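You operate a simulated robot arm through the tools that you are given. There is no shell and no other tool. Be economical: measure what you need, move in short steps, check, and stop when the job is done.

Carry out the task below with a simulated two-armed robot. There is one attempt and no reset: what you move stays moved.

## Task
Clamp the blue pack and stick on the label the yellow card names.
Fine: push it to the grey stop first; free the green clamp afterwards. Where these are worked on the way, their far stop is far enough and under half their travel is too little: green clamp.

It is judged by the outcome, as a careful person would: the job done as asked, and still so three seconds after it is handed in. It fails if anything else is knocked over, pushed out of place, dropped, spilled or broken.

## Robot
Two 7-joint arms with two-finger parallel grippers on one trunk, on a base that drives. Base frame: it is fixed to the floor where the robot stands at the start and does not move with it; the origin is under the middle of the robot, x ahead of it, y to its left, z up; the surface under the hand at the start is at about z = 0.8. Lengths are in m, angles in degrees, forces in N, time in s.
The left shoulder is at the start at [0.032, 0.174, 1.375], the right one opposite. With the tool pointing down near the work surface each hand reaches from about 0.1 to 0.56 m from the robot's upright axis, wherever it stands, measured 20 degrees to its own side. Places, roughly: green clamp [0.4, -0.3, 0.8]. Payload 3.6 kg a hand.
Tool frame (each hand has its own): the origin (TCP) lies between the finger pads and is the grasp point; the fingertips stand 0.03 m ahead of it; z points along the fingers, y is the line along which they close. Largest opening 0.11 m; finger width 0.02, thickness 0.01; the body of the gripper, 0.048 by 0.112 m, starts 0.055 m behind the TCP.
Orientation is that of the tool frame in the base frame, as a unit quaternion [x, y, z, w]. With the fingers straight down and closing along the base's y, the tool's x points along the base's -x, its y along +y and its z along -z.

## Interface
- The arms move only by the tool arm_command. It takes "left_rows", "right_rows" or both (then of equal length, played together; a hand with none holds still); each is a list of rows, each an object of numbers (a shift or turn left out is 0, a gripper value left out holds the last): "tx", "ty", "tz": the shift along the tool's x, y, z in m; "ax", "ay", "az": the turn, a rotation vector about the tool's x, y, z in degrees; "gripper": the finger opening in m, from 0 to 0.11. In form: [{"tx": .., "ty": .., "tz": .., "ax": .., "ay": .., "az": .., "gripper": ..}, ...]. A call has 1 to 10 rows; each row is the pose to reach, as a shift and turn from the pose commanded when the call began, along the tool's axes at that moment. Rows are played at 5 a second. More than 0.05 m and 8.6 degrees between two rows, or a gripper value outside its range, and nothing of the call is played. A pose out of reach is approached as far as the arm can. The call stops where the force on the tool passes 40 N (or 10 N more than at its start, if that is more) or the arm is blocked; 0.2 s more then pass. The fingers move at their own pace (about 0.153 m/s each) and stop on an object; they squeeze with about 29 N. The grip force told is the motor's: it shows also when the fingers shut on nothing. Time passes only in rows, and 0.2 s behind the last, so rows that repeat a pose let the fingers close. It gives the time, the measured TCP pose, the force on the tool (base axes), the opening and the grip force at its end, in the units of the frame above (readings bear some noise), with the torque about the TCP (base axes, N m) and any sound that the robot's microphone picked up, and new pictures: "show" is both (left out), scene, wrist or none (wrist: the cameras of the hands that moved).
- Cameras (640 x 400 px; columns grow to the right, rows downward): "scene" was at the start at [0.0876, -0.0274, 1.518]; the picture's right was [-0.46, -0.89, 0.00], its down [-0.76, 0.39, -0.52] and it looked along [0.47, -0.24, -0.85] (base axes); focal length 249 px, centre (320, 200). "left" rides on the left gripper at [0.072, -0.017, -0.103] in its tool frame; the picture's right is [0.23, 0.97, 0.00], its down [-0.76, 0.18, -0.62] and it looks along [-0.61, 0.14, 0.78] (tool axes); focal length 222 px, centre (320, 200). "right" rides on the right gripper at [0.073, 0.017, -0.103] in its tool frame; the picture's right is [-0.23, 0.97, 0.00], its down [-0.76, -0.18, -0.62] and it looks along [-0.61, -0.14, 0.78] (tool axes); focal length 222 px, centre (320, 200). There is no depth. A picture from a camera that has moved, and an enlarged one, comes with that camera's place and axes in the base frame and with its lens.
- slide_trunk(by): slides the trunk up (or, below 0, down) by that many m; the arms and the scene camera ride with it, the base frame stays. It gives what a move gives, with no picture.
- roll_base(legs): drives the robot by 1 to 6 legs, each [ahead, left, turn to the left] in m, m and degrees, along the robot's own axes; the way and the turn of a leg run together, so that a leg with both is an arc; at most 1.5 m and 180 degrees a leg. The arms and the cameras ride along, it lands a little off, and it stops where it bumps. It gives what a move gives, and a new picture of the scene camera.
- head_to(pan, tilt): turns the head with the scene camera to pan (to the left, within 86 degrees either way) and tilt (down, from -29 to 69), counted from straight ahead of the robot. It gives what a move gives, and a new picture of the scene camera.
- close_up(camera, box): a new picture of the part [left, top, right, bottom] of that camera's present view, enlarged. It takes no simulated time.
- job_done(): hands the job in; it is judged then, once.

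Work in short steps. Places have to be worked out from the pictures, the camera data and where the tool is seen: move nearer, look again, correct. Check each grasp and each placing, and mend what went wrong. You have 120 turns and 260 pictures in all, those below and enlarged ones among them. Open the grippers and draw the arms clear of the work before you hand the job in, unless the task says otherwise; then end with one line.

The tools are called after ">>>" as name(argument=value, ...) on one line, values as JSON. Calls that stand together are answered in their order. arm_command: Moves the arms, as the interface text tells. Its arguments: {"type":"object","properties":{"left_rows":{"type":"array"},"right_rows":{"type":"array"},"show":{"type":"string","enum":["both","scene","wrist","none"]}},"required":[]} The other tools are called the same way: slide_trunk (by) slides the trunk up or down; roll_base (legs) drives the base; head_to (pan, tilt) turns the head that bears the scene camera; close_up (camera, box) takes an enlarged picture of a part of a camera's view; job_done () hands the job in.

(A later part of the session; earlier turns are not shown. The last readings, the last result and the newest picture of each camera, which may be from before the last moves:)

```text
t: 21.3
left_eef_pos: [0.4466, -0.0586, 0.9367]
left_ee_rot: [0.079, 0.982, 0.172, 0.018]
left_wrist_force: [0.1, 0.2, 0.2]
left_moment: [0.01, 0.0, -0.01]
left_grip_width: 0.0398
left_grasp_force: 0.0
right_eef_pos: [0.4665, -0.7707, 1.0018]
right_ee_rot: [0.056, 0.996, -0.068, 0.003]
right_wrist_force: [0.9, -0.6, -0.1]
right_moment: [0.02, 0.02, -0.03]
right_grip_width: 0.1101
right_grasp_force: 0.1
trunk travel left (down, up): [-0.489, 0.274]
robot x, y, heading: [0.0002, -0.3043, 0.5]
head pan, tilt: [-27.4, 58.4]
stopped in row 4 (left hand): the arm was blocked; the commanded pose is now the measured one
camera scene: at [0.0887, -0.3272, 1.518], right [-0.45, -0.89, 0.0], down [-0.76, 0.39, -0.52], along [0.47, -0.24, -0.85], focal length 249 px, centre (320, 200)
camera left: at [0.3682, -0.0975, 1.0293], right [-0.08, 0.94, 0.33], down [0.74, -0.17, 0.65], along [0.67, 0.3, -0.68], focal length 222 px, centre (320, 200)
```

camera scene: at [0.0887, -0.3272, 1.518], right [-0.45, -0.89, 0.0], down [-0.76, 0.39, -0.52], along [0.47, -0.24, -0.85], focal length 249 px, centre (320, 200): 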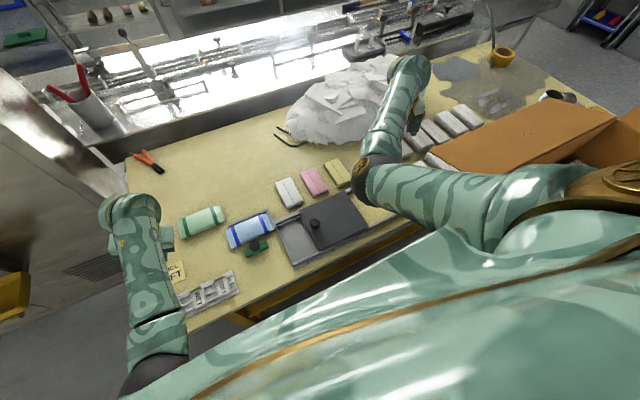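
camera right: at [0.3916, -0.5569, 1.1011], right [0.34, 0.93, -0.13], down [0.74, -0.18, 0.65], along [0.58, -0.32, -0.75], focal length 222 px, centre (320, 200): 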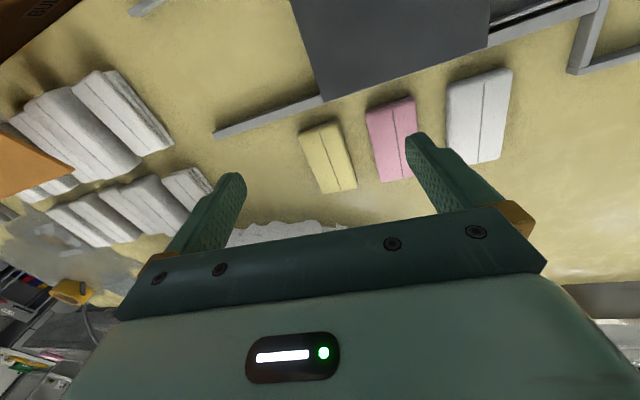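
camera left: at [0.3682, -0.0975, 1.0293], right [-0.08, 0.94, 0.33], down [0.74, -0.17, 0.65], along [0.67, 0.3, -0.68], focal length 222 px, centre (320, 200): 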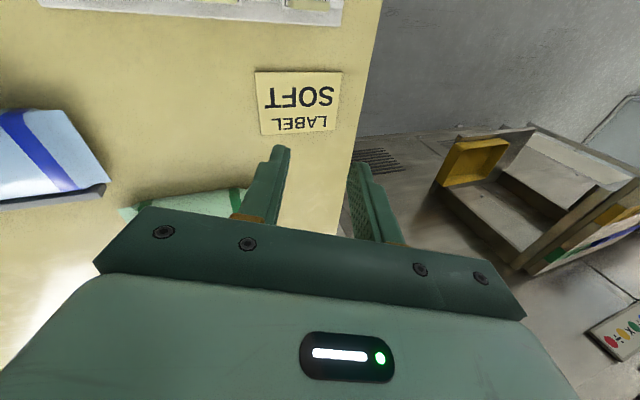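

The left arm folded against a limit and tilted. Raising the trunk should give the arms a less folded posture; nothing was touched.

>>> slide_trunk(by=0.1)

>>> arm_command(left_rows=[{"ax": 6.6, "ay": 0.7, "az": -3}, {"ax": 13.2, "ay": 1.4, "az": -6, "tz": 0.02}, {"ax": 19.8, "ay": 2.1, "az": -9.1, "tz": 0.05}, {"ax": 19.8, "ay": 2.1, "az": -9.1, "tz": 0.07, "gripper": 0.11}], show="scene")

```text
t: 22.3
left_eef_pos: [0.4441, 0.0229, 1.0277]
left_ee_rot: [0.057, 0.969, 0.241, 0.007]
left_wrist_force: [0.4, -0.4, 0.7]
left_moment: [0.01, 0.01, -0.01]
left_grip_width: 0.04
left_grasp_force: 0.0
right_eef_pos: [0.4667, -0.7705, 1.0887]
right_ee_rot: [0.056, 0.996, -0.067, 0.003]
right_wrist_force: [0.3, -0.1, 0.6]
right_moment: [-0.02, 0.0, 0.02]
right_grip_width: 0.11
right_grasp_force: 0.0
trunk travel left (down, up): [-0.574, 0.189]
robot x, y, heading: [-0.0019, -0.3014, 0.5]
head pan, tilt: [-27.4, 58.4]
stopped: the arm was blocked; the commanded pose is now the measured one
```

```text
t: 23.3
left_eef_pos: [0.4476, 0.0509, 0.9638]
left_ee_rot: [-0.024, 0.997, 0.069, -0.001]
left_wrist_force: [-0.1, 0.3, 0.3]
left_moment: [0.01, 0.08, -0.02]
left_grip_width: 0.1101
left_grasp_force: 0.1
right_eef_pos: [0.4665, -0.7713, 1.0881]
right_ee_rot: [0.057, 0.996, -0.067, 0.003]
right_wrist_force: [0.3, -0.6, -0.4]
right_moment: [0.01, 0.01, 0.02]
right_grip_width: 0.11
right_grasp_force: 0.1
trunk travel left (down, up): [-0.574, 0.189]
robot x, y, heading: [-0.0039, -0.3058, 0.4]
head pan, tilt: [-27.4, 58.4]
camera scene: at [0.0791, -0.3272, 1.6026], right [-0.45, -0.89, 0.0], down [-0.76, 0.39, -0.52], along [0.47, -0.24, -0.85], focal length 249 px, centre (320, 200)
```

scene: 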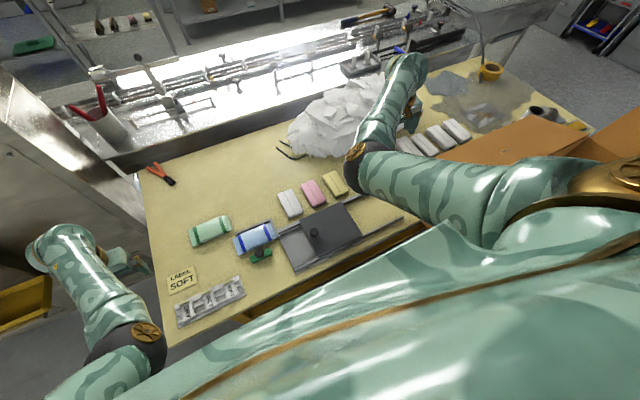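

Better. I straighten the left hand and bring it back over the work in short steps.

>>> arm_command(left_rows=[{"ax": 4, "az": 1.4, "ty": -0.02}, {"ax": 7.9, "az": 2.7, "ty": -0.05}, {"ax": 7.9, "az": 2.7, "ty": -0.09}, {"ax": 7.9, "az": 2.7, "ty": -0.13}, {"ax": 7.9, "az": 2.7, "ty": -0.17}, {"ax": 7.9, "az": 2.7, "ty": -0.21}], show="scene")

```text
t: 24.9
left_eef_pos: [0.4923, -0.0832, 0.9592]
left_ee_rot: [-0.03, 0.998, 0.045, 0.029]
left_wrist_force: [-1.2, 0.4, 0.5]
left_moment: [-0.02, -0.01, -0.02]
left_grip_width: 0.1102
left_grasp_force: 0.1
right_eef_pos: [0.4665, -0.7704, 1.0885]
right_ee_rot: [0.056, 0.996, -0.068, 0.003]
right_wrist_force: [-0.2, 1.3, 1.2]
right_moment: [-0.01, -0.02, 0.06]
right_grip_width: 0.1098
right_grasp_force: 0.0
trunk travel left (down, up): [-0.574, 0.189]
robot x, y, heading: [0.002, -0.3023, 0.3]
head pan, tilt: [-27.4, 58.4]
stopped in row 6 (left hand): the arm was blocked; the commanded pose is now the measured one
camera scene: at [0.0789, -0.3262, 1.6026], right [-0.45, -0.89, 0.0], down [-0.76, 0.39, -0.52], along [0.47, -0.24, -0.85], focal length 249 px, centre (320, 200)
```

scene: 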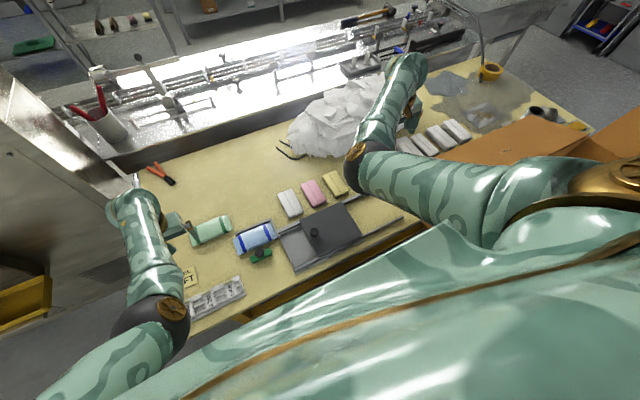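

This elbow posture is poor; with the hand yawed 90° the arm moved freely, and that orientation suits everything left (knob, tab). I turn it back, and zoom on the pack.

>>> arm_command(left_rows=[{"az": 8, "ax": 2}, {"az": 16, "ax": 4}, {"az": 24, "ax": 5}, {"az": 32, "ax": 5}, {"az": 40, "ax": 5}, {"az": 48, "ax": 4}, {"az": 56, "ax": 3}, {"az": 64, "ax": 2}, {"az": 72, "ax": 1}, {"az": 80}], show="scene")

>>> close_up(camera="scene", box=[216, 205, 312, 265])

```text
t: 27.1
left_eef_pos: [0.4914, -0.0909, 0.9569]
left_ee_rot: [0.622, 0.781, 0.049, -0.006]
left_wrist_force: [-0.3, 0.5, 0.2]
left_moment: [-0.03, -0.03, -0.01]
left_grip_width: 0.11
left_grasp_force: 0.1
right_eef_pos: [0.4663, -0.7718, 1.0882]
right_ee_rot: [0.057, 0.996, -0.067, 0.003]
right_wrist_force: [-0.8, 0.4, 0.2]
right_moment: [-0.01, 0.0, 0.01]
right_grip_width: 0.11
right_grasp_force: 0.0
trunk travel left (down, up): [-0.574, 0.189]
robot x, y, heading: [0.0009, -0.3043, 0.7]
head pan, tilt: [-27.4, 58.4]
camera scene: at [0.0792, -0.3276, 1.6026], right [-0.45, -0.89, 0.0], down [-0.76, 0.39, -0.52], along [0.47, -0.24, -0.85], focal length 249 px, centre (320, 200)
```

scene: 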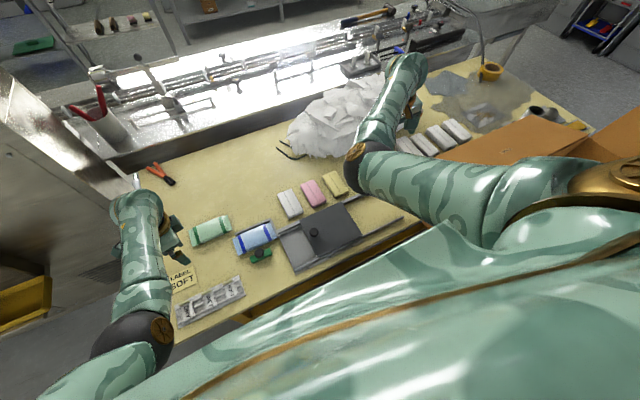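

```text
6.67 times, centred on (264, 235) of scene
camera zoom: at [0.0792, -0.3276, 1.6026], right [-0.45, -0.89, 0.0], down [-0.76, 0.39, -0.52], along [0.47, -0.24, -0.85], focal length 1660 px, centre (693, -33)
```

zoom: 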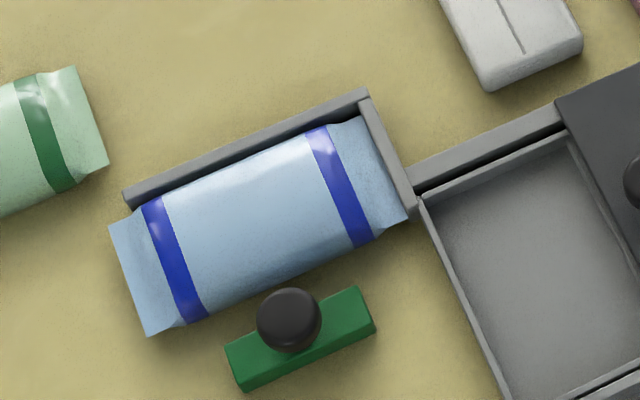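

A gap of ≈8 mm to the long rail remains. I straighten the hand to the full 90° yaw and close the fingers for pushing.

>>> arm_command(left_rows=[{"ax": 1.7, "ay": -2.2, "az": 6.5, "gripper": 0.0}, {"ax": 3.5, "ay": -4.4, "az": 12.9}], show="none")

>>> arm_command(left_rows=[{"tx": -0.02, "ty": -0.03}, {"tx": -0.05, "ty": -0.06}, {"tx": -0.09, "ty": -0.085}, {"tx": -0.12, "ty": -0.085}, {"tx": -0.145, "ty": -0.085}], show="both")

```text
t: 27.7
left_eef_pos: [0.4918, -0.0904, 0.9571]
left_ee_rot: [0.707, 0.707, 0.0, -0.002]
left_wrist_force: [0.7, 0.0, -0.1]
left_moment: [0.01, 0.0, 0.04]
left_grip_width: 0.0
left_grasp_force: 29.0
right_eef_pos: [0.4675, -0.771, 1.0881]
right_ee_rot: [0.056, 0.996, -0.068, 0.002]
right_wrist_force: [-0.5, 0.5, -0.9]
right_moment: [-0.03, 0.01, -0.01]
right_grip_width: 0.11
right_grasp_force: 0.0
trunk travel left (down, up): [-0.574, 0.189]
robot x, y, heading: [0.001, -0.3022, 0.4]
head pan, tilt: [-27.4, 58.4]
```

```text
t: 28.7
left_eef_pos: [0.4809, -0.1112, 1.0108]
left_ee_rot: [0.683, 0.723, 0.099, 0.008]
left_wrist_force: [-0.2, -1.2, 0.0]
left_moment: [0.02, 0.02, 0.0]
left_grip_width: 0.0
left_grasp_force: 28.8
right_eef_pos: [0.4677, -0.7724, 1.0867]
right_ee_rot: [0.057, 0.996, -0.067, 0.002]
right_wrist_force: [0.0, -1.3, 0.6]
right_moment: [-0.02, 0.01, 0.02]
right_grip_width: 0.1097
right_grasp_force: 0.1
trunk travel left (down, up): [-0.574, 0.189]
robot x, y, heading: [0.0065, -0.3011, 0.3]
head pan, tilt: [-27.4, 58.4]
stopped in row 4 (left hand): the arm was blocked; the commanded pose is now the measured one
camera scene: at [0.079, -0.328, 1.6026], right [-0.45, -0.89, 0.0], down [-0.76, 0.39, -0.52], along [0.47, -0.24, -0.85], focal length 249 px, centre (320, 200)
camera left: at [0.4463, -0.0534, 1.1195], right [0.95, 0.27, 0.18], down [0.13, -0.83, 0.54], along [0.29, -0.49, -0.82], focal length 222 px, centre (320, 200)
```

scene: 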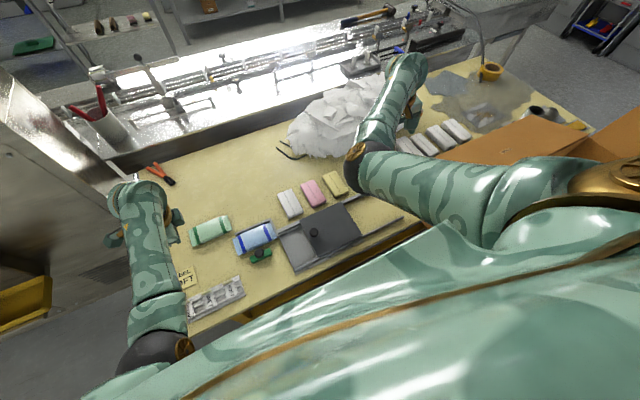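
left: 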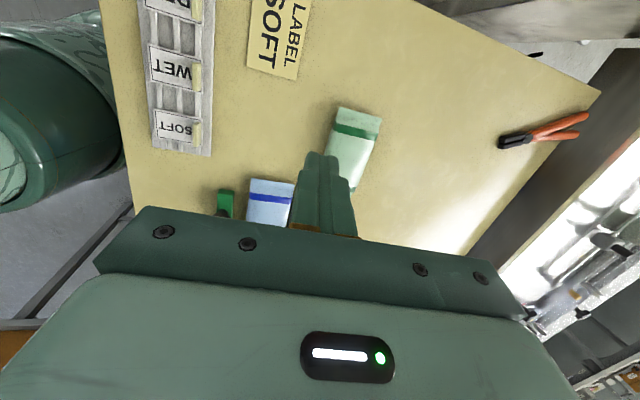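

The elbow is limiting when the hand is high and close. Extended (low) poses worked before, so I put the trunk back down and work low.

>>> slide_trunk(by=-0.09)

>>> arm_command(left_rows=[{"ax": 4, "ay": -4, "az": 2}, {"ax": 7.5, "ay": -8, "az": 3}, {"ax": 7.5, "ay": -8, "az": 3, "ty": -0.03}, {"ax": 7.5, "ay": -8, "az": 3, "ty": -0.05, "tx": -0.03}], show="scene")

```text
t: 29.9
left_eef_pos: [0.4819, -0.1003, 0.9194]
left_ee_rot: [0.681, 0.725, 0.105, 0.001]
left_wrist_force: [0.1, 0.0, 0.3]
left_moment: [-0.01, 0.01, -0.02]
left_grip_width: 0.0001
left_grasp_force: 29.1
right_eef_pos: [0.4665, -0.7705, 0.9976]
right_ee_rot: [0.056, 0.996, -0.067, 0.003]
right_wrist_force: [-0.5, 0.7, 0.1]
right_moment: [0.0, 0.06, -0.02]
right_grip_width: 0.11
right_grasp_force: 0.1
trunk travel left (down, up): [-0.484, 0.279]
robot x, y, heading: [0.0003, -0.3001, 0.4]
head pan, tilt: [-27.4, 58.4]
```

```text
t: 31.1
left_eef_pos: [0.5008, -0.0933, 0.967]
left_ee_rot: [0.692, 0.717, 0.082, 0.035]
left_wrist_force: [-0.1, 0.1, 0.5]
left_moment: [0.0, 0.01, 0.01]
left_grip_width: 0.0
left_grasp_force: 28.6
right_eef_pos: [0.4656, -0.772, 0.9976]
right_ee_rot: [0.057, 0.996, -0.068, 0.003]
right_wrist_force: [0.0, -0.8, 0.0]
right_moment: [-0.01, 0.0, 0.03]
right_grip_width: 0.11
right_grasp_force: 0.1
trunk travel left (down, up): [-0.484, 0.279]
robot x, y, heading: [0.0024, -0.2976, 0.3]
head pan, tilt: [-27.4, 58.4]
stopped in row 4 (left hand): the arm was blocked; the commanded pose is now the measured one
camera scene: at [0.0901, -0.3269, 1.5122], right [-0.45, -0.89, 0.0], down [-0.76, 0.39, -0.52], along [0.47, -0.24, -0.85], focal length 249 px, centre (320, 200)
```

scene: 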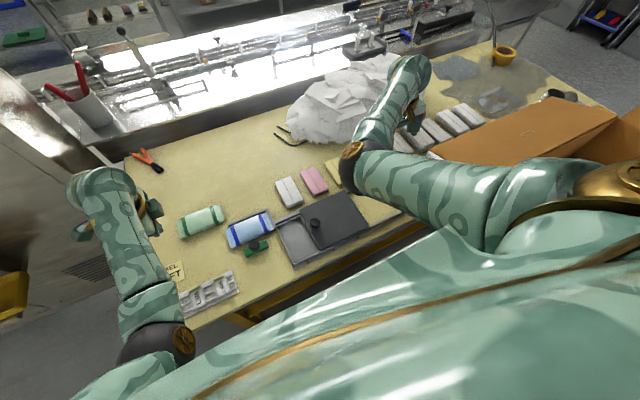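

The elbow has swung inward and binds. I'll try to straighten the arm forward and high, so that the elbow can swing outward again on return.

>>> arm_command(left_rows=[{"tz": -0.04, "ty": 0.02}, {"tz": -0.08, "ty": 0.04}, {"tz": -0.12, "ty": 0.06}, {"tz": -0.16, "ty": 0.08}, {"tz": -0.2, "ty": 0.1}, {"tz": -0.22, "ty": 0.13}, {"tz": -0.24, "ty": 0.16}, {"tz": -0.24, "ty": 0.19}], show="scene")

```text
t: 32.9
left_eef_pos: [0.646, -0.1055, 1.2373]
left_ee_rot: [0.692, 0.716, 0.079, 0.038]
left_wrist_force: [0.6, -0.3, 0.6]
left_moment: [-0.01, 0.02, 0.03]
left_grip_width: 0.0003
left_grasp_force: 28.9
right_eef_pos: [0.4669, -0.7714, 0.9963]
right_ee_rot: [0.056, 0.996, -0.067, 0.003]
right_wrist_force: [-0.5, 0.6, -0.7]
right_moment: [-0.01, 0.04, -0.02]
right_grip_width: 0.11
right_grasp_force: 0.0
trunk travel left (down, up): [-0.484, 0.279]
robot x, y, heading: [0.0032, -0.3002, 0.3]
head pan, tilt: [-27.4, 58.4]
camera scene: at [0.0908, -0.3266, 1.5121], right [-0.45, -0.89, 0.0], down [-0.76, 0.39, -0.52], along [0.47, -0.24, -0.85], focal length 249 px, centre (320, 200)
```

scene: 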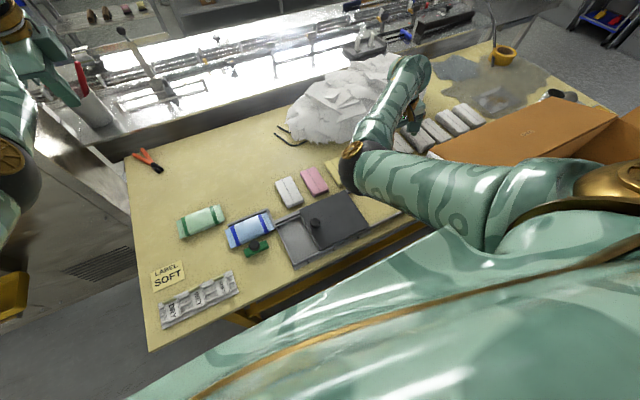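

The arm is stretched with the elbow high/outward. Here I turn the yaw back to 0 and level the hand, shifting toward −y.

>>> arm_command(left_rows=[{"ax": 0.9, "ay": 0.45, "az": -8.2, "tx": -0.01}, {"ax": 1.8, "ay": 0.9, "az": -16.4, "tx": -0.02}, {"ax": 2.8, "ay": 1.3, "az": -24.6, "tx": -0.03}, {"ax": 3.7, "ay": 1.8, "az": -32.8, "tx": -0.04}, {"ax": 4.6, "ay": 2.2, "az": -41, "tx": -0.05}, {"ax": 5.6, "ay": 2.7, "az": -49.2, "tx": -0.06}, {"ax": 6.5, "ay": 3.1, "az": -57.4, "tx": -0.07}, {"ax": 7.5, "ay": 3.6, "az": -65.6, "tx": -0.08}, {"ax": 8.4, "ay": 4, "az": -73.8, "tx": -0.09}, {"ax": 9.3, "ay": 4.5, "az": -82, "tx": -0.1}], show="scene")

```text
t: 35.0
left_eef_pos: [0.6202, -0.1608, 1.2345]
left_ee_rot: [0.069, 0.998, 0.007, 0.003]
left_wrist_force: [-0.3, -0.4, -0.1]
left_moment: [0.0, -0.01, 0.02]
left_grip_width: 0.0002
left_grasp_force: 28.7
left hand out of reach, approached as far as the arm can: row 3, 4, 5, 6, 7, 8, 9, 10
right_eef_pos: [0.4671, -0.771, 0.999]
right_ee_rot: [0.056, 0.996, -0.068, 0.003]
right_wrist_force: [0.6, 0.0, 0.0]
right_moment: [0.01, -0.02, -0.01]
right_grip_width: 0.1099
right_grasp_force: 0.1
trunk travel left (down, up): [-0.484, 0.279]
robot x, y, heading: [0.0005, -0.3001, 0.5]
head pan, tilt: [-27.4, 58.4]
camera scene: at [0.0903, -0.327, 1.5121], right [-0.45, -0.89, 0.0], down [-0.76, 0.39, -0.52], along [0.47, -0.24, -0.85], focal length 249 px, centre (320, 200)
```

scene: 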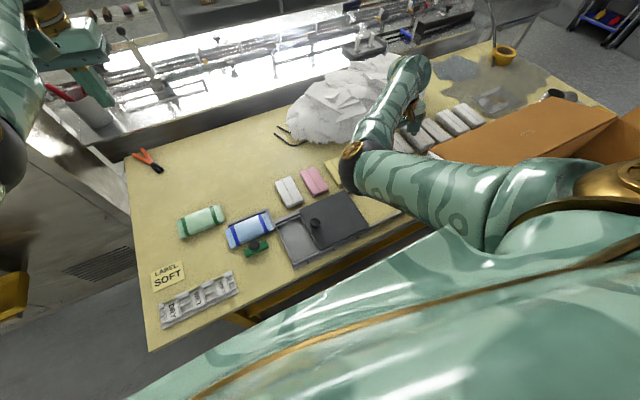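

Nearly straight and level now. Bring the hand inward toward (0.42,−0.26) while descending.

>>> arm_command(left_rows=[{"tx": 0.02, "ty": -0.01, "tz": 0.02, "az": -2}, {"tx": 0.04, "ty": -0.02, "tz": 0.05, "az": -4}, {"tx": 0.06, "ty": -0.03, "tz": 0.08, "az": -6}, {"tx": 0.08, "ty": -0.04, "tz": 0.11, "az": -8}, {"tx": 0.1, "ty": -0.06, "tz": 0.14, "az": -8}, {"tx": 0.12, "ty": -0.07, "tz": 0.17, "az": -8}], show="scene")

```text
t: 36.6
left_eef_pos: [0.521, -0.1974, 1.0939]
left_ee_rot: [-0.033, 0.999, 0.016, 0.039]
left_wrist_force: [0.7, 0.0, -0.1]
left_moment: [0.01, 0.02, -0.01]
left_grip_width: 0.0
left_grasp_force: 28.9
right_eef_pos: [0.4668, -0.7728, 0.997]
right_ee_rot: [0.056, 0.996, -0.067, 0.003]
right_wrist_force: [0.3, 0.3, 0.5]
right_moment: [0.02, 0.01, 0.0]
right_grip_width: 0.1101
right_grasp_force: 0.1
trunk travel left (down, up): [-0.484, 0.279]
robot x, y, heading: [-0.002, -0.2997, 0.4]
head pan, tilt: [-27.4, 58.4]
stopped in row 6 (left hand): the arm was blocked; the commanded pose is now the measured one
camera scene: at [0.0903, -0.3274, 1.5122], right [-0.45, -0.89, 0.0], down [-0.76, 0.39, -0.52], along [0.47, -0.24, -0.85], focal length 249 px, centre (320, 200)
```

scene: 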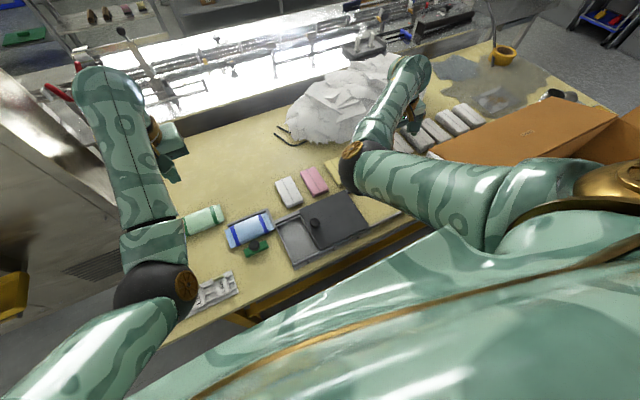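

Still elbow-inward; in this posture the hand needs a larger forward distance. So I back the base by 0.12 m, making the work lie further ahead.

>>> roll_base(legs=[[-0.12, 0, 0]])

>>> arm_command(left_rows=[{"tz": 0.03, "ay": 2, "ty": -0.01}, {"tz": 0.06, "ay": 4, "ty": -0.02}, {"tz": 0.09, "ay": 4.5, "ty": -0.03}, {"tz": 0.12, "ay": 4.5, "ty": -0.04}, {"tz": 0.15, "ay": 4.5, "ty": -0.05}], show="both")

```text
t: 37.9
left_eef_pos: [0.4009, -0.1982, 1.0929]
left_ee_rot: [-0.034, 0.999, 0.015, 0.038]
left_wrist_force: [-0.5, 0.2, -0.1]
left_moment: [-0.03, 0.0, 0.03]
left_grip_width: 0.0001
left_grasp_force: 29.3
right_eef_pos: [0.3491, -0.7717, 0.9967]
right_ee_rot: [0.056, 0.996, -0.067, 0.004]
right_wrist_force: [0.1, -1.2, -0.2]
right_moment: [0.05, 0.01, -0.03]
right_grip_width: 0.1101
right_grasp_force: 0.1
trunk travel left (down, up): [-0.484, 0.279]
robot x, y, heading: [-0.1178, -0.3014, 0.5]
head pan, tilt: [-27.4, 58.4]
camera scene: at [-0.0292, -0.3284, 1.5122], right [-0.45, -0.89, 0.0], down [-0.76, 0.39, -0.52], along [0.47, -0.24, -0.85], focal length 249 px, centre (320, 200)
```

scene: 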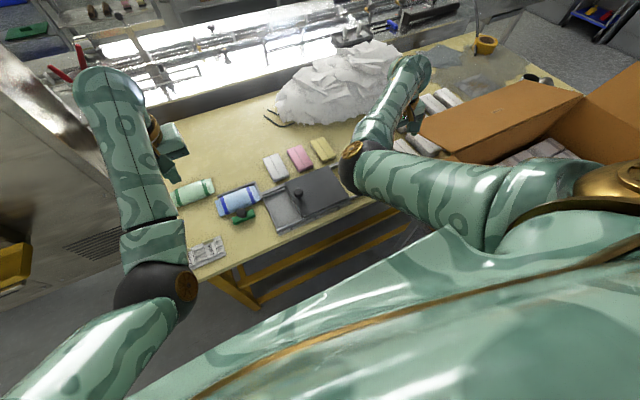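

```text
t: 39.1
left_eef_pos: [0.4169, -0.2449, 0.9413]
left_ee_rot: [-0.034, 0.999, 0.013, -0.001]
left_wrist_force: [-0.3, 0.1, -0.9]
left_moment: [0.01, 0.01, 0.03]
left_grip_width: 0.0
left_grasp_force: 28.8
right_eef_pos: [0.3501, -0.7713, 0.9976]
right_ee_rot: [0.056, 0.996, -0.067, 0.003]
right_wrist_force: [-0.2, -0.1, 0.3]
right_moment: [0.02, 0.03, 0.01]
right_grip_width: 0.1102
right_grasp_force: 0.0
trunk travel left (down, up): [-0.484, 0.279]
robot x, y, heading: [-0.1181, -0.3015, 0.6]
head pan, tilt: [-27.4, 58.4]
camera scene: at [-0.0276, -0.3283, 1.5121], right [-0.45, -0.89, 0.0], down [-0.76, 0.38, -0.52], along [0.47, -0.24, -0.85], focal length 249 px, centre (320, 200)
camera left: at [0.3475, -0.2675, 1.045], right [-0.29, 0.96, 0.03], down [0.75, 0.21, 0.63], along [0.59, 0.2, -0.78], focal length 222 px, centre (320, 200)
```

scene: 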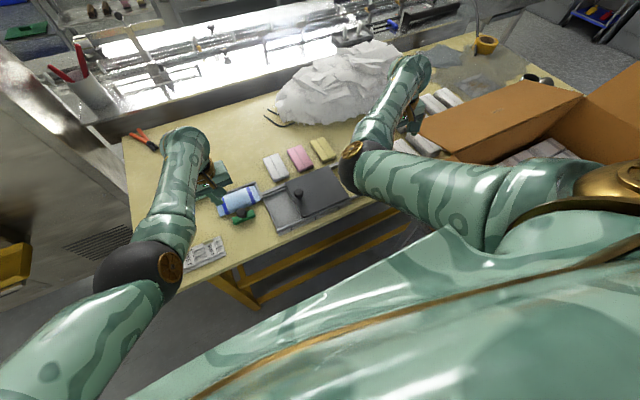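
left: 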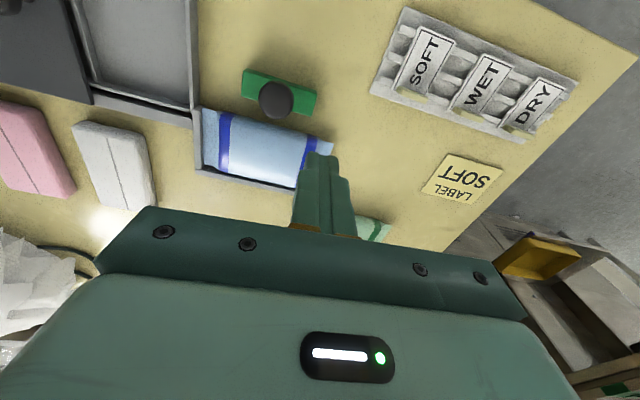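

Now the left hand is well placed with a good view. Zoom on clamp and pack.

>>> close_up(camera="left", box=[170, 50, 370, 175])

```text
3.20 times, centred on (270, 112) of left
camera zoom: at [0.3475, -0.2675, 1.045], right [-0.29, 0.96, 0.03], down [0.75, 0.21, 0.63], along [0.59, 0.2, -0.78], focal length 711 px, centre (480, 480)
```

zoom: 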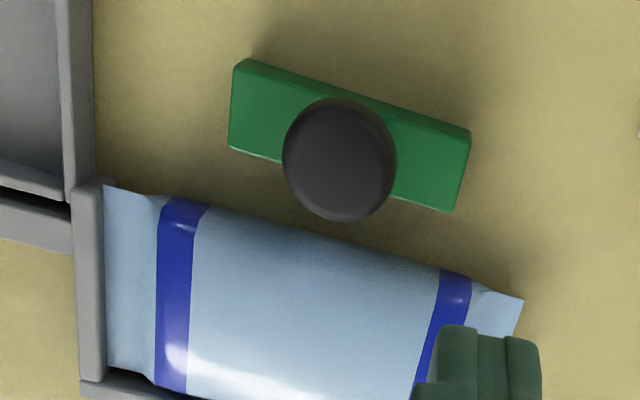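

Pack near edge x≈0.442, bar far edge ≈0.42, knob (0.405,−0.283). I level yaw, open to 0.105 and descend straddling the bar in front of the pack.

>>> arm_command(left_rows=[{"az": 2, "ty": -0.02, "gripper": 0.105}, {"az": 3.9, "tx": 0.003, "ty": -0.037}, {"az": 3.9, "tx": 0.003, "ty": -0.037, "tz": 0.02}], show="wrist")

```text
t: 39.9
left_eef_pos: [0.4124, -0.2728, 0.9227]
left_ee_rot: [0.0, 1.0, 0.012, -0.002]
left_wrist_force: [1.0, -0.1, -0.5]
left_moment: [-0.04, 0.02, 0.02]
left_grip_width: 0.105
left_grasp_force: 0.1
left hand out of reach, approached as far as the arm can: row 3
right_eef_pos: [0.3507, -0.771, 0.9976]
right_ee_rot: [0.055, 0.996, -0.067, 0.004]
right_wrist_force: [-0.2, 0.8, -0.1]
right_moment: [-0.01, 0.03, 0.0]
right_grip_width: 0.1098
right_grasp_force: 0.1
trunk travel left (down, up): [-0.484, 0.279]
robot x, y, heading: [-0.1186, -0.3019, 0.6]
head pan, tilt: [-27.4, 58.4]
camera left: at [0.3411, -0.2915, 1.0276], right [-0.23, 0.97, 0.03], down [0.76, 0.16, 0.62], along [0.6, 0.16, -0.78], focal length 222 px, centre (320, 200)
```

left: 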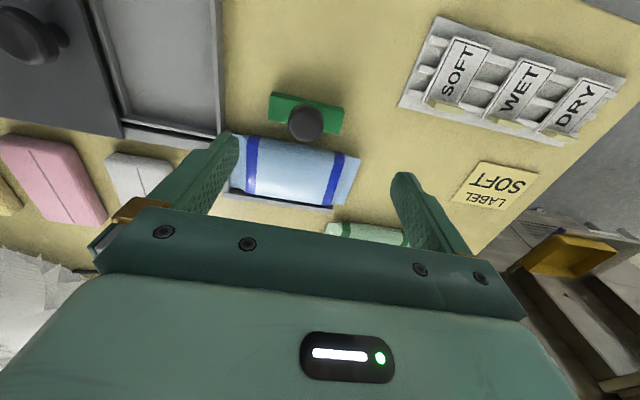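

Reach to −y is marginal; I shift the base another 0.09 m right (hand is clear above everything).

>>> roll_base(legs=[[0, -0.09, 0]])

>>> arm_command(left_rows=[{"ty": 0.03}, {"ty": 0.06}, {"ty": 0.08}], show="wrist")

```text
t: 41.0
left_eef_pos: [0.4135, -0.3664, 0.9236]
left_ee_rot: [0.0, 1.0, 0.013, -0.002]
left_wrist_force: [1.2, 1.0, 0.0]
left_moment: [0.02, 0.03, 0.0]
left_grip_width: 0.1051
left_grasp_force: 0.1
right_eef_pos: [0.3506, -0.8648, 0.9976]
right_ee_rot: [0.056, 0.996, -0.067, 0.004]
right_wrist_force: [-0.2, -0.9, -0.2]
right_moment: [-0.01, -0.01, 0.0]
right_grip_width: 0.1099
right_grasp_force: 0.1
trunk travel left (down, up): [-0.484, 0.279]
robot x, y, heading: [-0.1133, -0.3926, 0.3]
head pan, tilt: [-27.4, 58.4]
camera scene: at [-0.0273, -0.4225, 1.5121], right [-0.45, -0.89, 0.0], down [-0.76, 0.39, -0.52], along [0.47, -0.24, -0.85], focal length 249 px, centre (320, 200)
```

scene: 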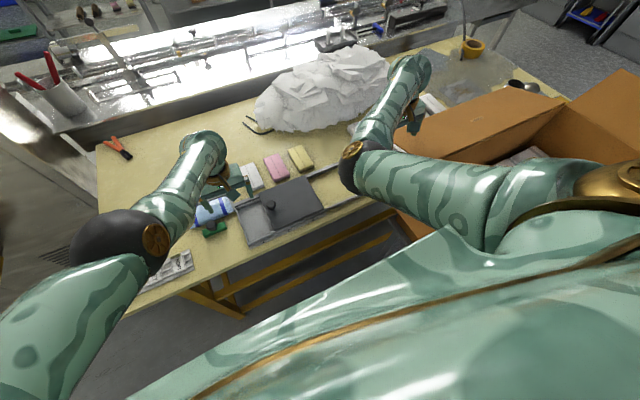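

```text
t: 41.8
left_eef_pos: [0.4137, -0.2832, 0.9266]
left_ee_rot: [0.001, 1.0, 0.013, -0.001]
left_wrist_force: [0.4, 0.4, 0.2]
left_moment: [0.0, 0.02, 0.01]
left_grip_width: 0.1049
left_grasp_force: 0.1
right_eef_pos: [0.3497, -0.8651, 0.9974]
right_ee_rot: [0.055, 0.996, -0.068, 0.003]
right_wrist_force: [-0.4, 0.7, 0.1]
right_moment: [0.02, 0.02, -0.01]
right_grip_width: 0.1097
right_grasp_force: 0.1
trunk travel left (down, up): [-0.484, 0.279]
robot x, y, heading: [-0.1142, -0.3957, 0.5]
head pan, tilt: [-27.4, 58.4]
camera left: at [0.343, -0.3034, 1.0301], right [-0.23, 0.97, 0.03], down [0.76, 0.16, 0.62], along [0.6, 0.16, -0.78], focal length 222 px, centre (320, 200)
```

left: 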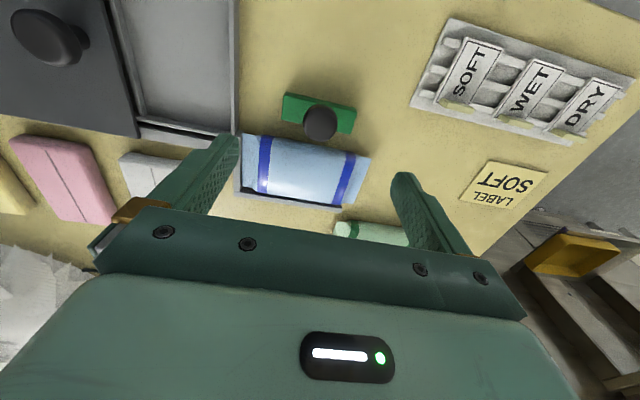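

Aligned at y=−0.283. Descend to z≈0.84 with the fingers either side of the bar.

>>> arm_command(left_rows=[{"tz": 0.03, "ty": 0.002}, {"tz": 0.06, "ty": 0.002}, {"tz": 0.086, "ty": 0.002}], show="both")

```text
t: 42.6
left_eef_pos: [0.403, -0.2628, 0.8481]
left_ee_rot: [0.0, 1.0, 0.014, -0.001]
left_wrist_force: [1.2, -0.5, -1.0]
left_moment: [0.03, 0.02, 0.04]
left_grip_width: 0.1054
left_grasp_force: 0.1
left hand out of reach, approached as far as the arm can: row 2, 3
right_eef_pos: [0.3499, -0.8635, 0.9978]
right_ee_rot: [0.056, 0.996, -0.067, 0.003]
right_wrist_force: [-0.3, -0.3, -0.2]
right_moment: [0.0, 0.02, -0.03]
right_grip_width: 0.1098
right_grasp_force: 0.1
trunk travel left (down, up): [-0.484, 0.279]
robot x, y, heading: [-0.1149, -0.396, 0.5]
head pan, tilt: [-27.4, 58.4]
camera scene: at [-0.0277, -0.4202, 1.5122], right [-0.45, -0.89, 0.0], down [-0.76, 0.39, -0.52], along [0.47, -0.24, -0.85], focal length 249 px, centre (320, 200)
camera left: at [0.3314, -0.2818, 0.9531], right [-0.23, 0.97, 0.03], down [0.76, 0.16, 0.63], along [0.6, 0.16, -0.78], focal length 222 px, centre (320, 200)
```

scene: 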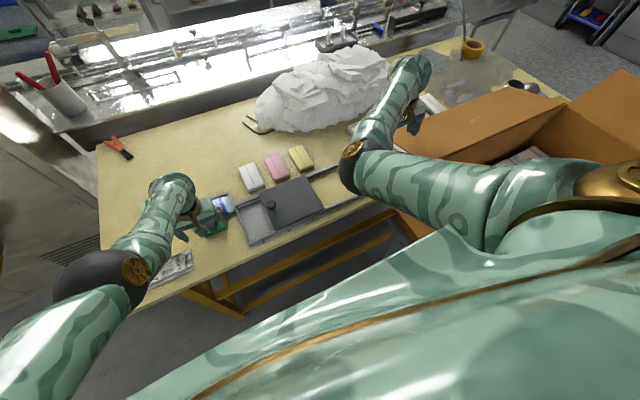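
left: 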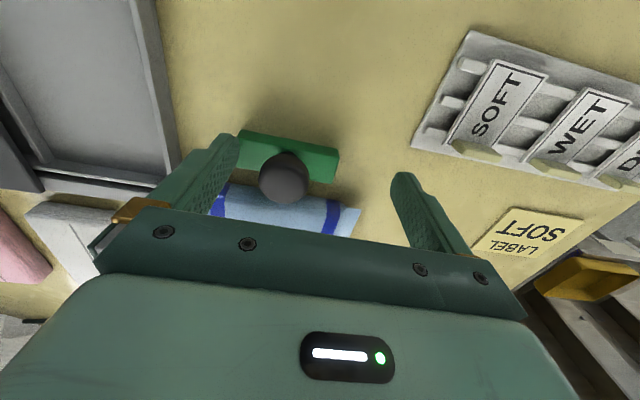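

Slightly out of reach low down (drifted to y=−0.263). I lift, then roll the base 0.05 m forward and retry.

>>> arm_command(left_rows=[{"tz": -0.04}, {"tz": -0.08}], show="none")

```text
t: 43.2
left_eef_pos: [0.404, -0.2563, 0.928]
left_ee_rot: [-0.005, 1.0, 0.021, -0.002]
left_wrist_force: [0.3, 0.4, 0.0]
left_moment: [-0.02, -0.01, 0.0]
left_grip_width: 0.1053
left_grasp_force: 0.1
right_eef_pos: [0.3511, -0.864, 0.998]
right_ee_rot: [0.056, 0.996, -0.067, 0.003]
right_wrist_force: [0.3, 0.2, 0.3]
right_moment: [-0.01, 0.02, 0.01]
right_grip_width: 0.1101
right_grasp_force: 0.0
trunk travel left (down, up): [-0.484, 0.279]
robot x, y, heading: [-0.1165, -0.3946, 0.6]
head pan, tilt: [-27.4, 58.4]
```

The posture limits −y reach; the left hand works well about 0.26 m left of the robot's axis. I bring the right hand inward, then shift the base right and ahead accordingly.

>>> arm_command(right_rows=[{"ty": 0.03}, {"ty": 0.06}, {"ty": 0.09}, {"ty": 0.12}, {"ty": 0.14}], left_rows=[{"tz": 0}, {"tz": -0.01}, {"tz": -0.02}, {"tz": -0.03}, {"tz": -0.04}], show="scene")

```text
t: 44.4
left_eef_pos: [0.4104, -0.2502, 0.973]
left_ee_rot: [-0.01, 1.0, 0.025, 0.006]
left_wrist_force: [-0.1, 0.9, -0.2]
left_moment: [-0.01, 0.0, 0.02]
left_grip_width: 0.1051
left_grasp_force: 0.2
right_eef_pos: [0.3648, -0.7273, 0.9797]
right_ee_rot: [0.055, 0.996, -0.066, 0.003]
right_wrist_force: [-0.5, 0.0, 0.1]
right_moment: [-0.02, -0.02, 0.01]
right_grip_width: 0.1101
right_grasp_force: 0.0
trunk travel left (down, up): [-0.484, 0.279]
robot x, y, heading: [-0.1176, -0.3938, 0.3]
head pan, tilt: [-27.4, 58.4]
camera scene: at [-0.0277, -0.4211, 1.5122], right [-0.45, -0.89, 0.0], down [-0.76, 0.39, -0.52], along [0.47, -0.24, -0.85], focal length 249 px, centre (320, 200)
```

scene: 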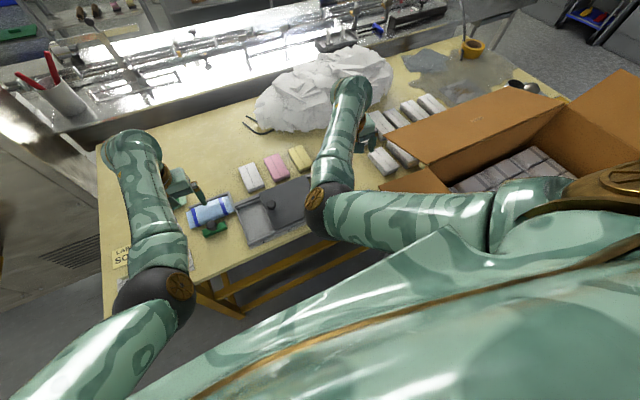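

Rather than approach the carton, I turn the robot 20° right in place, which puts the work in the left hand's good sector. First raise the right hand a little for clearance.

>>> arm_command(right_rows=[{"tz": -0.03}, {"tz": -0.06}, {"tz": -0.09}], show="none")

>>> roll_base(legs=[[0, 0, -20]])

```text
t: 45.2
left_eef_pos: [0.4107, -0.2475, 0.9735]
left_ee_rot: [-0.009, 1.0, 0.026, 0.005]
left_wrist_force: [-0.1, 0.3, 0.6]
left_moment: [0.01, 0.01, 0.04]
left_grip_width: 0.1053
left_grasp_force: 0.1
right_eef_pos: [0.3674, -0.7143, 1.069]
right_ee_rot: [0.056, 0.996, -0.068, 0.004]
right_wrist_force: [-0.4, 0.0, 0.0]
right_moment: [-0.03, -0.04, 0.02]
right_grip_width: 0.1098
right_grasp_force: 0.0
trunk travel left (down, up): [-0.484, 0.279]
robot x, y, heading: [-0.1166, -0.3944, 0.6]
head pan, tilt: [-27.4, 58.4]
```

```text
t: 46.7
left_eef_pos: [0.4282, -0.4376, 0.9737]
left_ee_rot: [0.164, 0.986, 0.024, 0.009]
left_wrist_force: [0.5, -0.4, -0.1]
left_moment: [-0.01, -0.05, -0.04]
left_grip_width: 0.1052
left_grasp_force: 0.1
right_eef_pos: [0.2292, -0.8608, 1.0693]
right_ee_rot: [0.228, 0.971, -0.067, -0.009]
right_wrist_force: [0.0, -0.9, 0.2]
right_moment: [0.0, 0.02, 0.0]
right_grip_width: 0.1101
right_grasp_force: 0.0
trunk travel left (down, up): [-0.484, 0.279]
robot x, y, heading: [-0.1136, -0.3952, -19.8]
head pan, tilt: [-27.4, 58.4]
camera scene: at [-0.0434, -0.4491, 1.5122], right [-0.73, -0.68, 0.0], down [-0.58, 0.62, -0.52], along [0.36, -0.38, -0.85], focal length 249 px, centre (320, 200)
```

scene: 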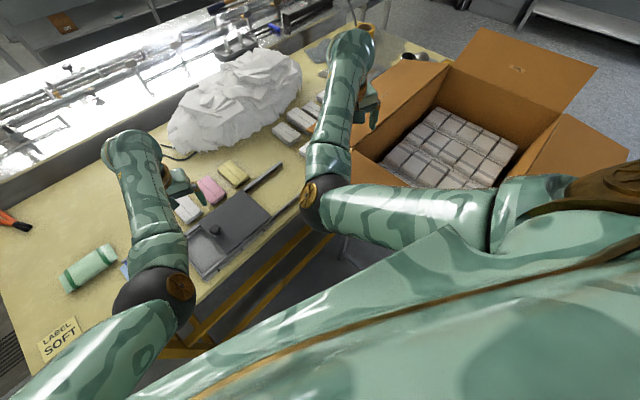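

Move the left hand over to about (0.42,−0.235) and pan the head left to view the work.

>>> head_to(pan=5, tilt=58)

>>> arm_command(left_rows=[{"tx": 0.013, "ty": 0.038}, {"tx": 0.026, "ty": 0.076}, {"tx": 0.039, "ty": 0.114}, {"tx": 0.052, "ty": 0.152}, {"tx": 0.066, "ty": 0.19}], show="both")

```text
t: 47.6
left_eef_pos: [0.4303, -0.4337, 0.9742]
left_ee_rot: [0.161, 0.986, 0.027, 0.01]
left_wrist_force: [0.2, 0.7, 0.6]
left_moment: [0.0, -0.02, 0.03]
left_grip_width: 0.1051
left_grasp_force: 0.1
right_eef_pos: [0.2287, -0.8614, 1.0703]
right_ee_rot: [0.228, 0.971, -0.067, -0.009]
right_wrist_force: [-0.6, 0.0, -0.6]
right_moment: [0.02, 0.0, 0.0]
right_grip_width: 0.1098
right_grasp_force: 0.0
trunk travel left (down, up): [-0.484, 0.279]
robot x, y, heading: [-0.114, -0.3966, -19.3]
head pan, tilt: [5.0, 58.0]
camera scene: at [-0.0234, -0.4161, 1.5126], right [-0.25, -0.97, 0.0], down [-0.82, 0.21, -0.53], along [0.51, -0.13, -0.85], focal length 249 px, centre (320, 200)
```

scene: 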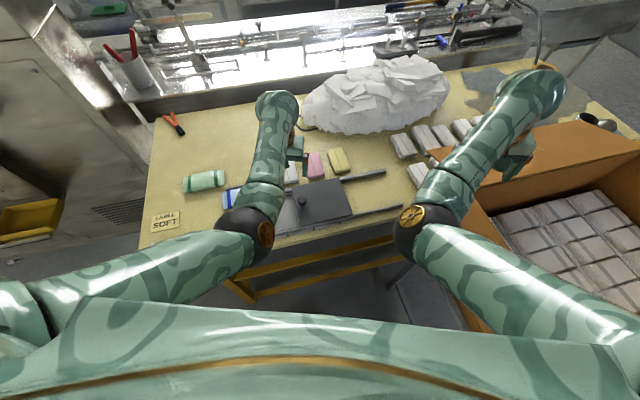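

```text
t: 48.9
left_eef_pos: [0.427, -0.2333, 0.984]
left_ee_rot: [0.163, 0.986, 0.026, 0.009]
left_wrist_force: [-0.1, -0.6, -0.2]
left_moment: [0.01, 0.0, 0.0]
left_grip_width: 0.1048
left_grasp_force: 0.1
right_eef_pos: [0.2299, -0.86, 1.0697]
right_ee_rot: [0.227, 0.972, -0.067, -0.008]
right_wrist_force: [0.3, 1.1, 0.0]
right_moment: [0.01, -0.02, -0.01]
right_grip_width: 0.1099
right_grasp_force: 0.2
trunk travel left (down, up): [-0.484, 0.279]
robot x, y, heading: [-0.1155, -0.3958, -19.4]
head pan, tilt: [5.0, 58.0]
camera scene: at [-0.0233, -0.4155, 1.5126], right [-0.25, -0.97, 0.0], down [-0.82, 0.21, -0.53], along [0.51, -0.13, -0.85], focal length 249 px, centre (320, 200)
camera left: at [0.3515, -0.2304, 1.0871], right [0.1, 0.99, 0.05], down [0.76, -0.11, 0.64], along [0.64, -0.02, -0.77], focal length 222 px, centre (320, 200)
```

scene: 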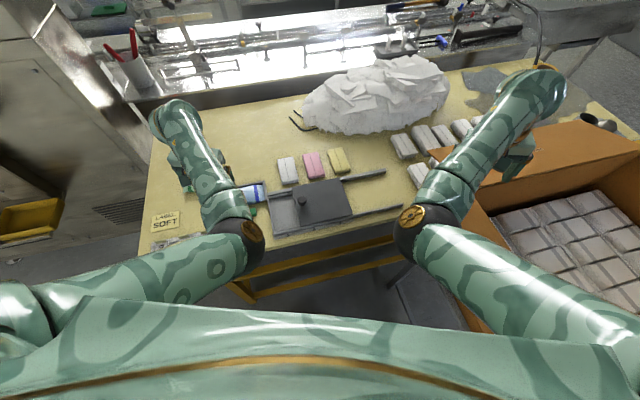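
left: 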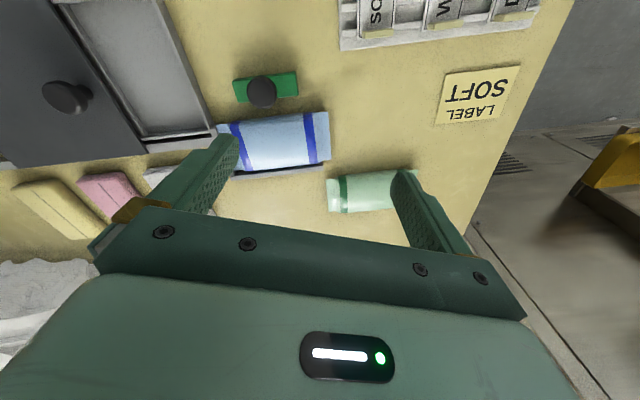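

Much freer now. Correct yaw to 0 and move to the straddle position above the clamp.

>>> arm_command(left_rows=[{"ax": 1, "az": -6.3, "ty": -0.018}, {"ax": 2, "az": -12.6, "ty": -0.036}, {"ax": 3, "ay": 1, "az": -18.8, "ty": -0.053}, {"ax": 3, "ay": 1, "az": -18.8, "ty": -0.053, "tz": 0.03}, {"ax": 3, "ay": 1, "az": -18.8, "ty": -0.053, "tz": 0.06}], show="wrist")

```text
t: 50.2
left_eef_pos: [0.4421, -0.2735, 0.9497]
left_ee_rot: [-0.011, 0.999, -0.001, 0.037]
left_wrist_force: [-0.5, 0.6, 0.6]
left_moment: [0.03, 0.02, -0.01]
left_grip_width: 0.1049
left_grasp_force: 0.0
right_eef_pos: [0.229, -0.8606, 1.0695]
right_ee_rot: [0.226, 0.972, -0.067, -0.008]
right_wrist_force: [0.9, -0.9, -0.5]
right_moment: [0.02, 0.03, -0.04]
right_grip_width: 0.1101
right_grasp_force: 0.0
trunk travel left (down, up): [-0.484, 0.279]
robot x, y, heading: [-0.1174, -0.3931, -19.3]
head pan, tilt: [5.0, 58.0]
stopped in row 5 (left hand): the arm was blocked; the commanded pose is now the measured one
camera left: at [0.3638, -0.2913, 1.0493], right [-0.25, 0.97, -0.02], down [0.71, 0.2, 0.68], along [0.66, 0.15, -0.74], focal length 222 px, centre (320, 200)
```

left: 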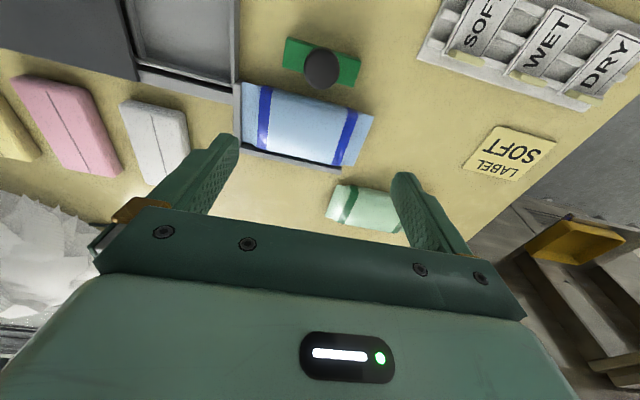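

World yaw 0 binds the wrist here; I return to the free yaw, close the fingers, and roll 0.06 m ahead for reach, to push the pack with closed fingertips at both ends.

>>> arm_command(left_rows=[{"az": 7, "tz": -0.01, "ay": 1, "gripper": 0.0}, {"az": 14, "tz": -0.02, "ay": 2}, {"az": 21, "tz": -0.02, "ay": 3}, {"az": 28, "tz": -0.02, "ay": 3}], show="none")

>>> roll_base(legs=[[0.06, 0, 0]])

```text
t: 51.2
left_eef_pos: [0.438, -0.2796, 0.969]
left_ee_rot: [0.234, 0.972, 0.003, 0.009]
left_wrist_force: [0.0, -0.6, 0.3]
left_moment: [0.01, 0.02, -0.04]
left_grip_width: 0.0001
left_grasp_force: 29.1
right_eef_pos: [0.2297, -0.8594, 1.0698]
right_ee_rot: [0.227, 0.972, -0.067, -0.008]
right_wrist_force: [0.2, 0.0, 0.8]
right_moment: [-0.01, 0.02, 0.03]
right_grip_width: 0.11
right_grasp_force: 0.0
trunk travel left (down, up): [-0.484, 0.279]
robot x, y, heading: [-0.1193, -0.3949, -19.4]
head pan, tilt: [5.0, 58.0]
```

```text
t: 52.2
left_eef_pos: [0.4925, -0.298, 0.9671]
left_ee_rot: [0.232, 0.973, 0.005, 0.007]
left_wrist_force: [-0.3, 0.0, -0.7]
left_moment: [0.0, 0.06, -0.02]
left_grip_width: 0.0001
left_grasp_force: 28.9
right_eef_pos: [0.2846, -0.8799, 1.0672]
right_ee_rot: [0.227, 0.972, -0.067, -0.01]
right_wrist_force: [1.7, 0.1, -0.5]
right_moment: [0.0, 0.07, 0.03]
right_grip_width: 0.1101
right_grasp_force: 0.1
trunk travel left (down, up): [-0.484, 0.279]
robot x, y, heading: [-0.0598, -0.4149, -19.2]
head pan, tilt: [5.0, 58.0]
camera scene: at [0.0331, -0.4359, 1.5124], right [-0.25, -0.97, 0.0], down [-0.82, 0.21, -0.53], along [0.51, -0.13, -0.85], focal length 249 px, centre (320, 200)
```

scene: 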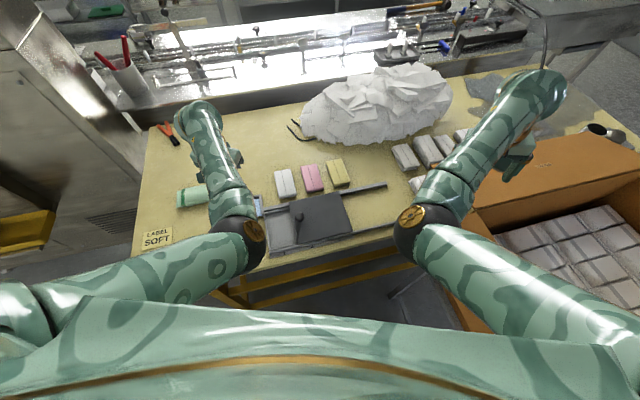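

Best push point: the middle of the pack, just beyond the knob, with tips above the bar. I turn to 90° yaw and go above (0.431,−0.285).

>>> arm_command(left_rows=[{"az": 8, "tx": 0.01, "ty": -0.003}, {"az": 16, "tx": 0.02, "ty": -0.006}, {"az": 24, "tx": 0.03, "ty": -0.009}, {"az": 32, "tx": 0.04, "ty": -0.012}, {"az": 40, "tx": 0.05, "ty": -0.014}, {"az": 48, "tx": 0.06, "ty": -0.016}, {"az": 56, "tx": 0.061, "ty": -0.016}, {"az": 63, "tx": 0.061, "ty": -0.016}], show="wrist")

```text
t: 53.4
left_eef_pos: [0.5065, -0.2816, 1.0397]
left_ee_rot: [0.524, 0.847, 0.043, 0.081]
left_wrist_force: [0.2, -0.3, -0.1]
left_moment: [-0.01, -0.01, 0.01]
left_grip_width: 0.0001
left_grasp_force: 28.7
right_eef_pos: [0.2839, -0.8811, 1.067]
right_ee_rot: [0.228, 0.971, -0.067, -0.007]
right_wrist_force: [1.4, -0.3, 0.3]
right_moment: [0.02, 0.02, -0.01]
right_grip_width: 0.1101
right_grasp_force: 0.0
trunk travel left (down, up): [-0.484, 0.279]
robot x, y, heading: [-0.0643, -0.4121, -19.5]
head pan, tilt: [5.0, 58.0]
stopped in row 6 (left hand): the arm was blocked; the commanded pose is now the measured one
camera left: at [0.4414, -0.2227, 1.1337], right [0.76, 0.64, 0.13], down [0.38, -0.59, 0.71], along [0.53, -0.49, -0.69], focal length 222 px, centre (320, 200)
```

left: 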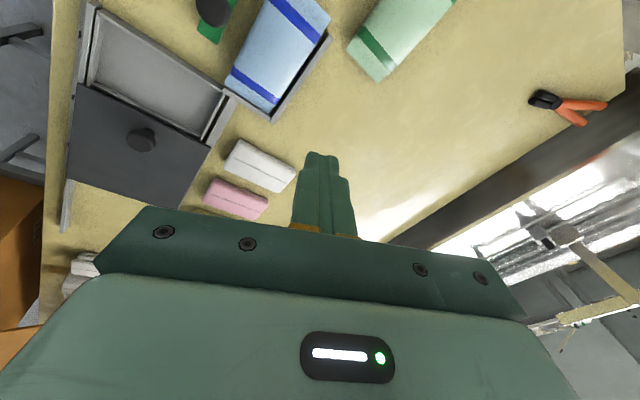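

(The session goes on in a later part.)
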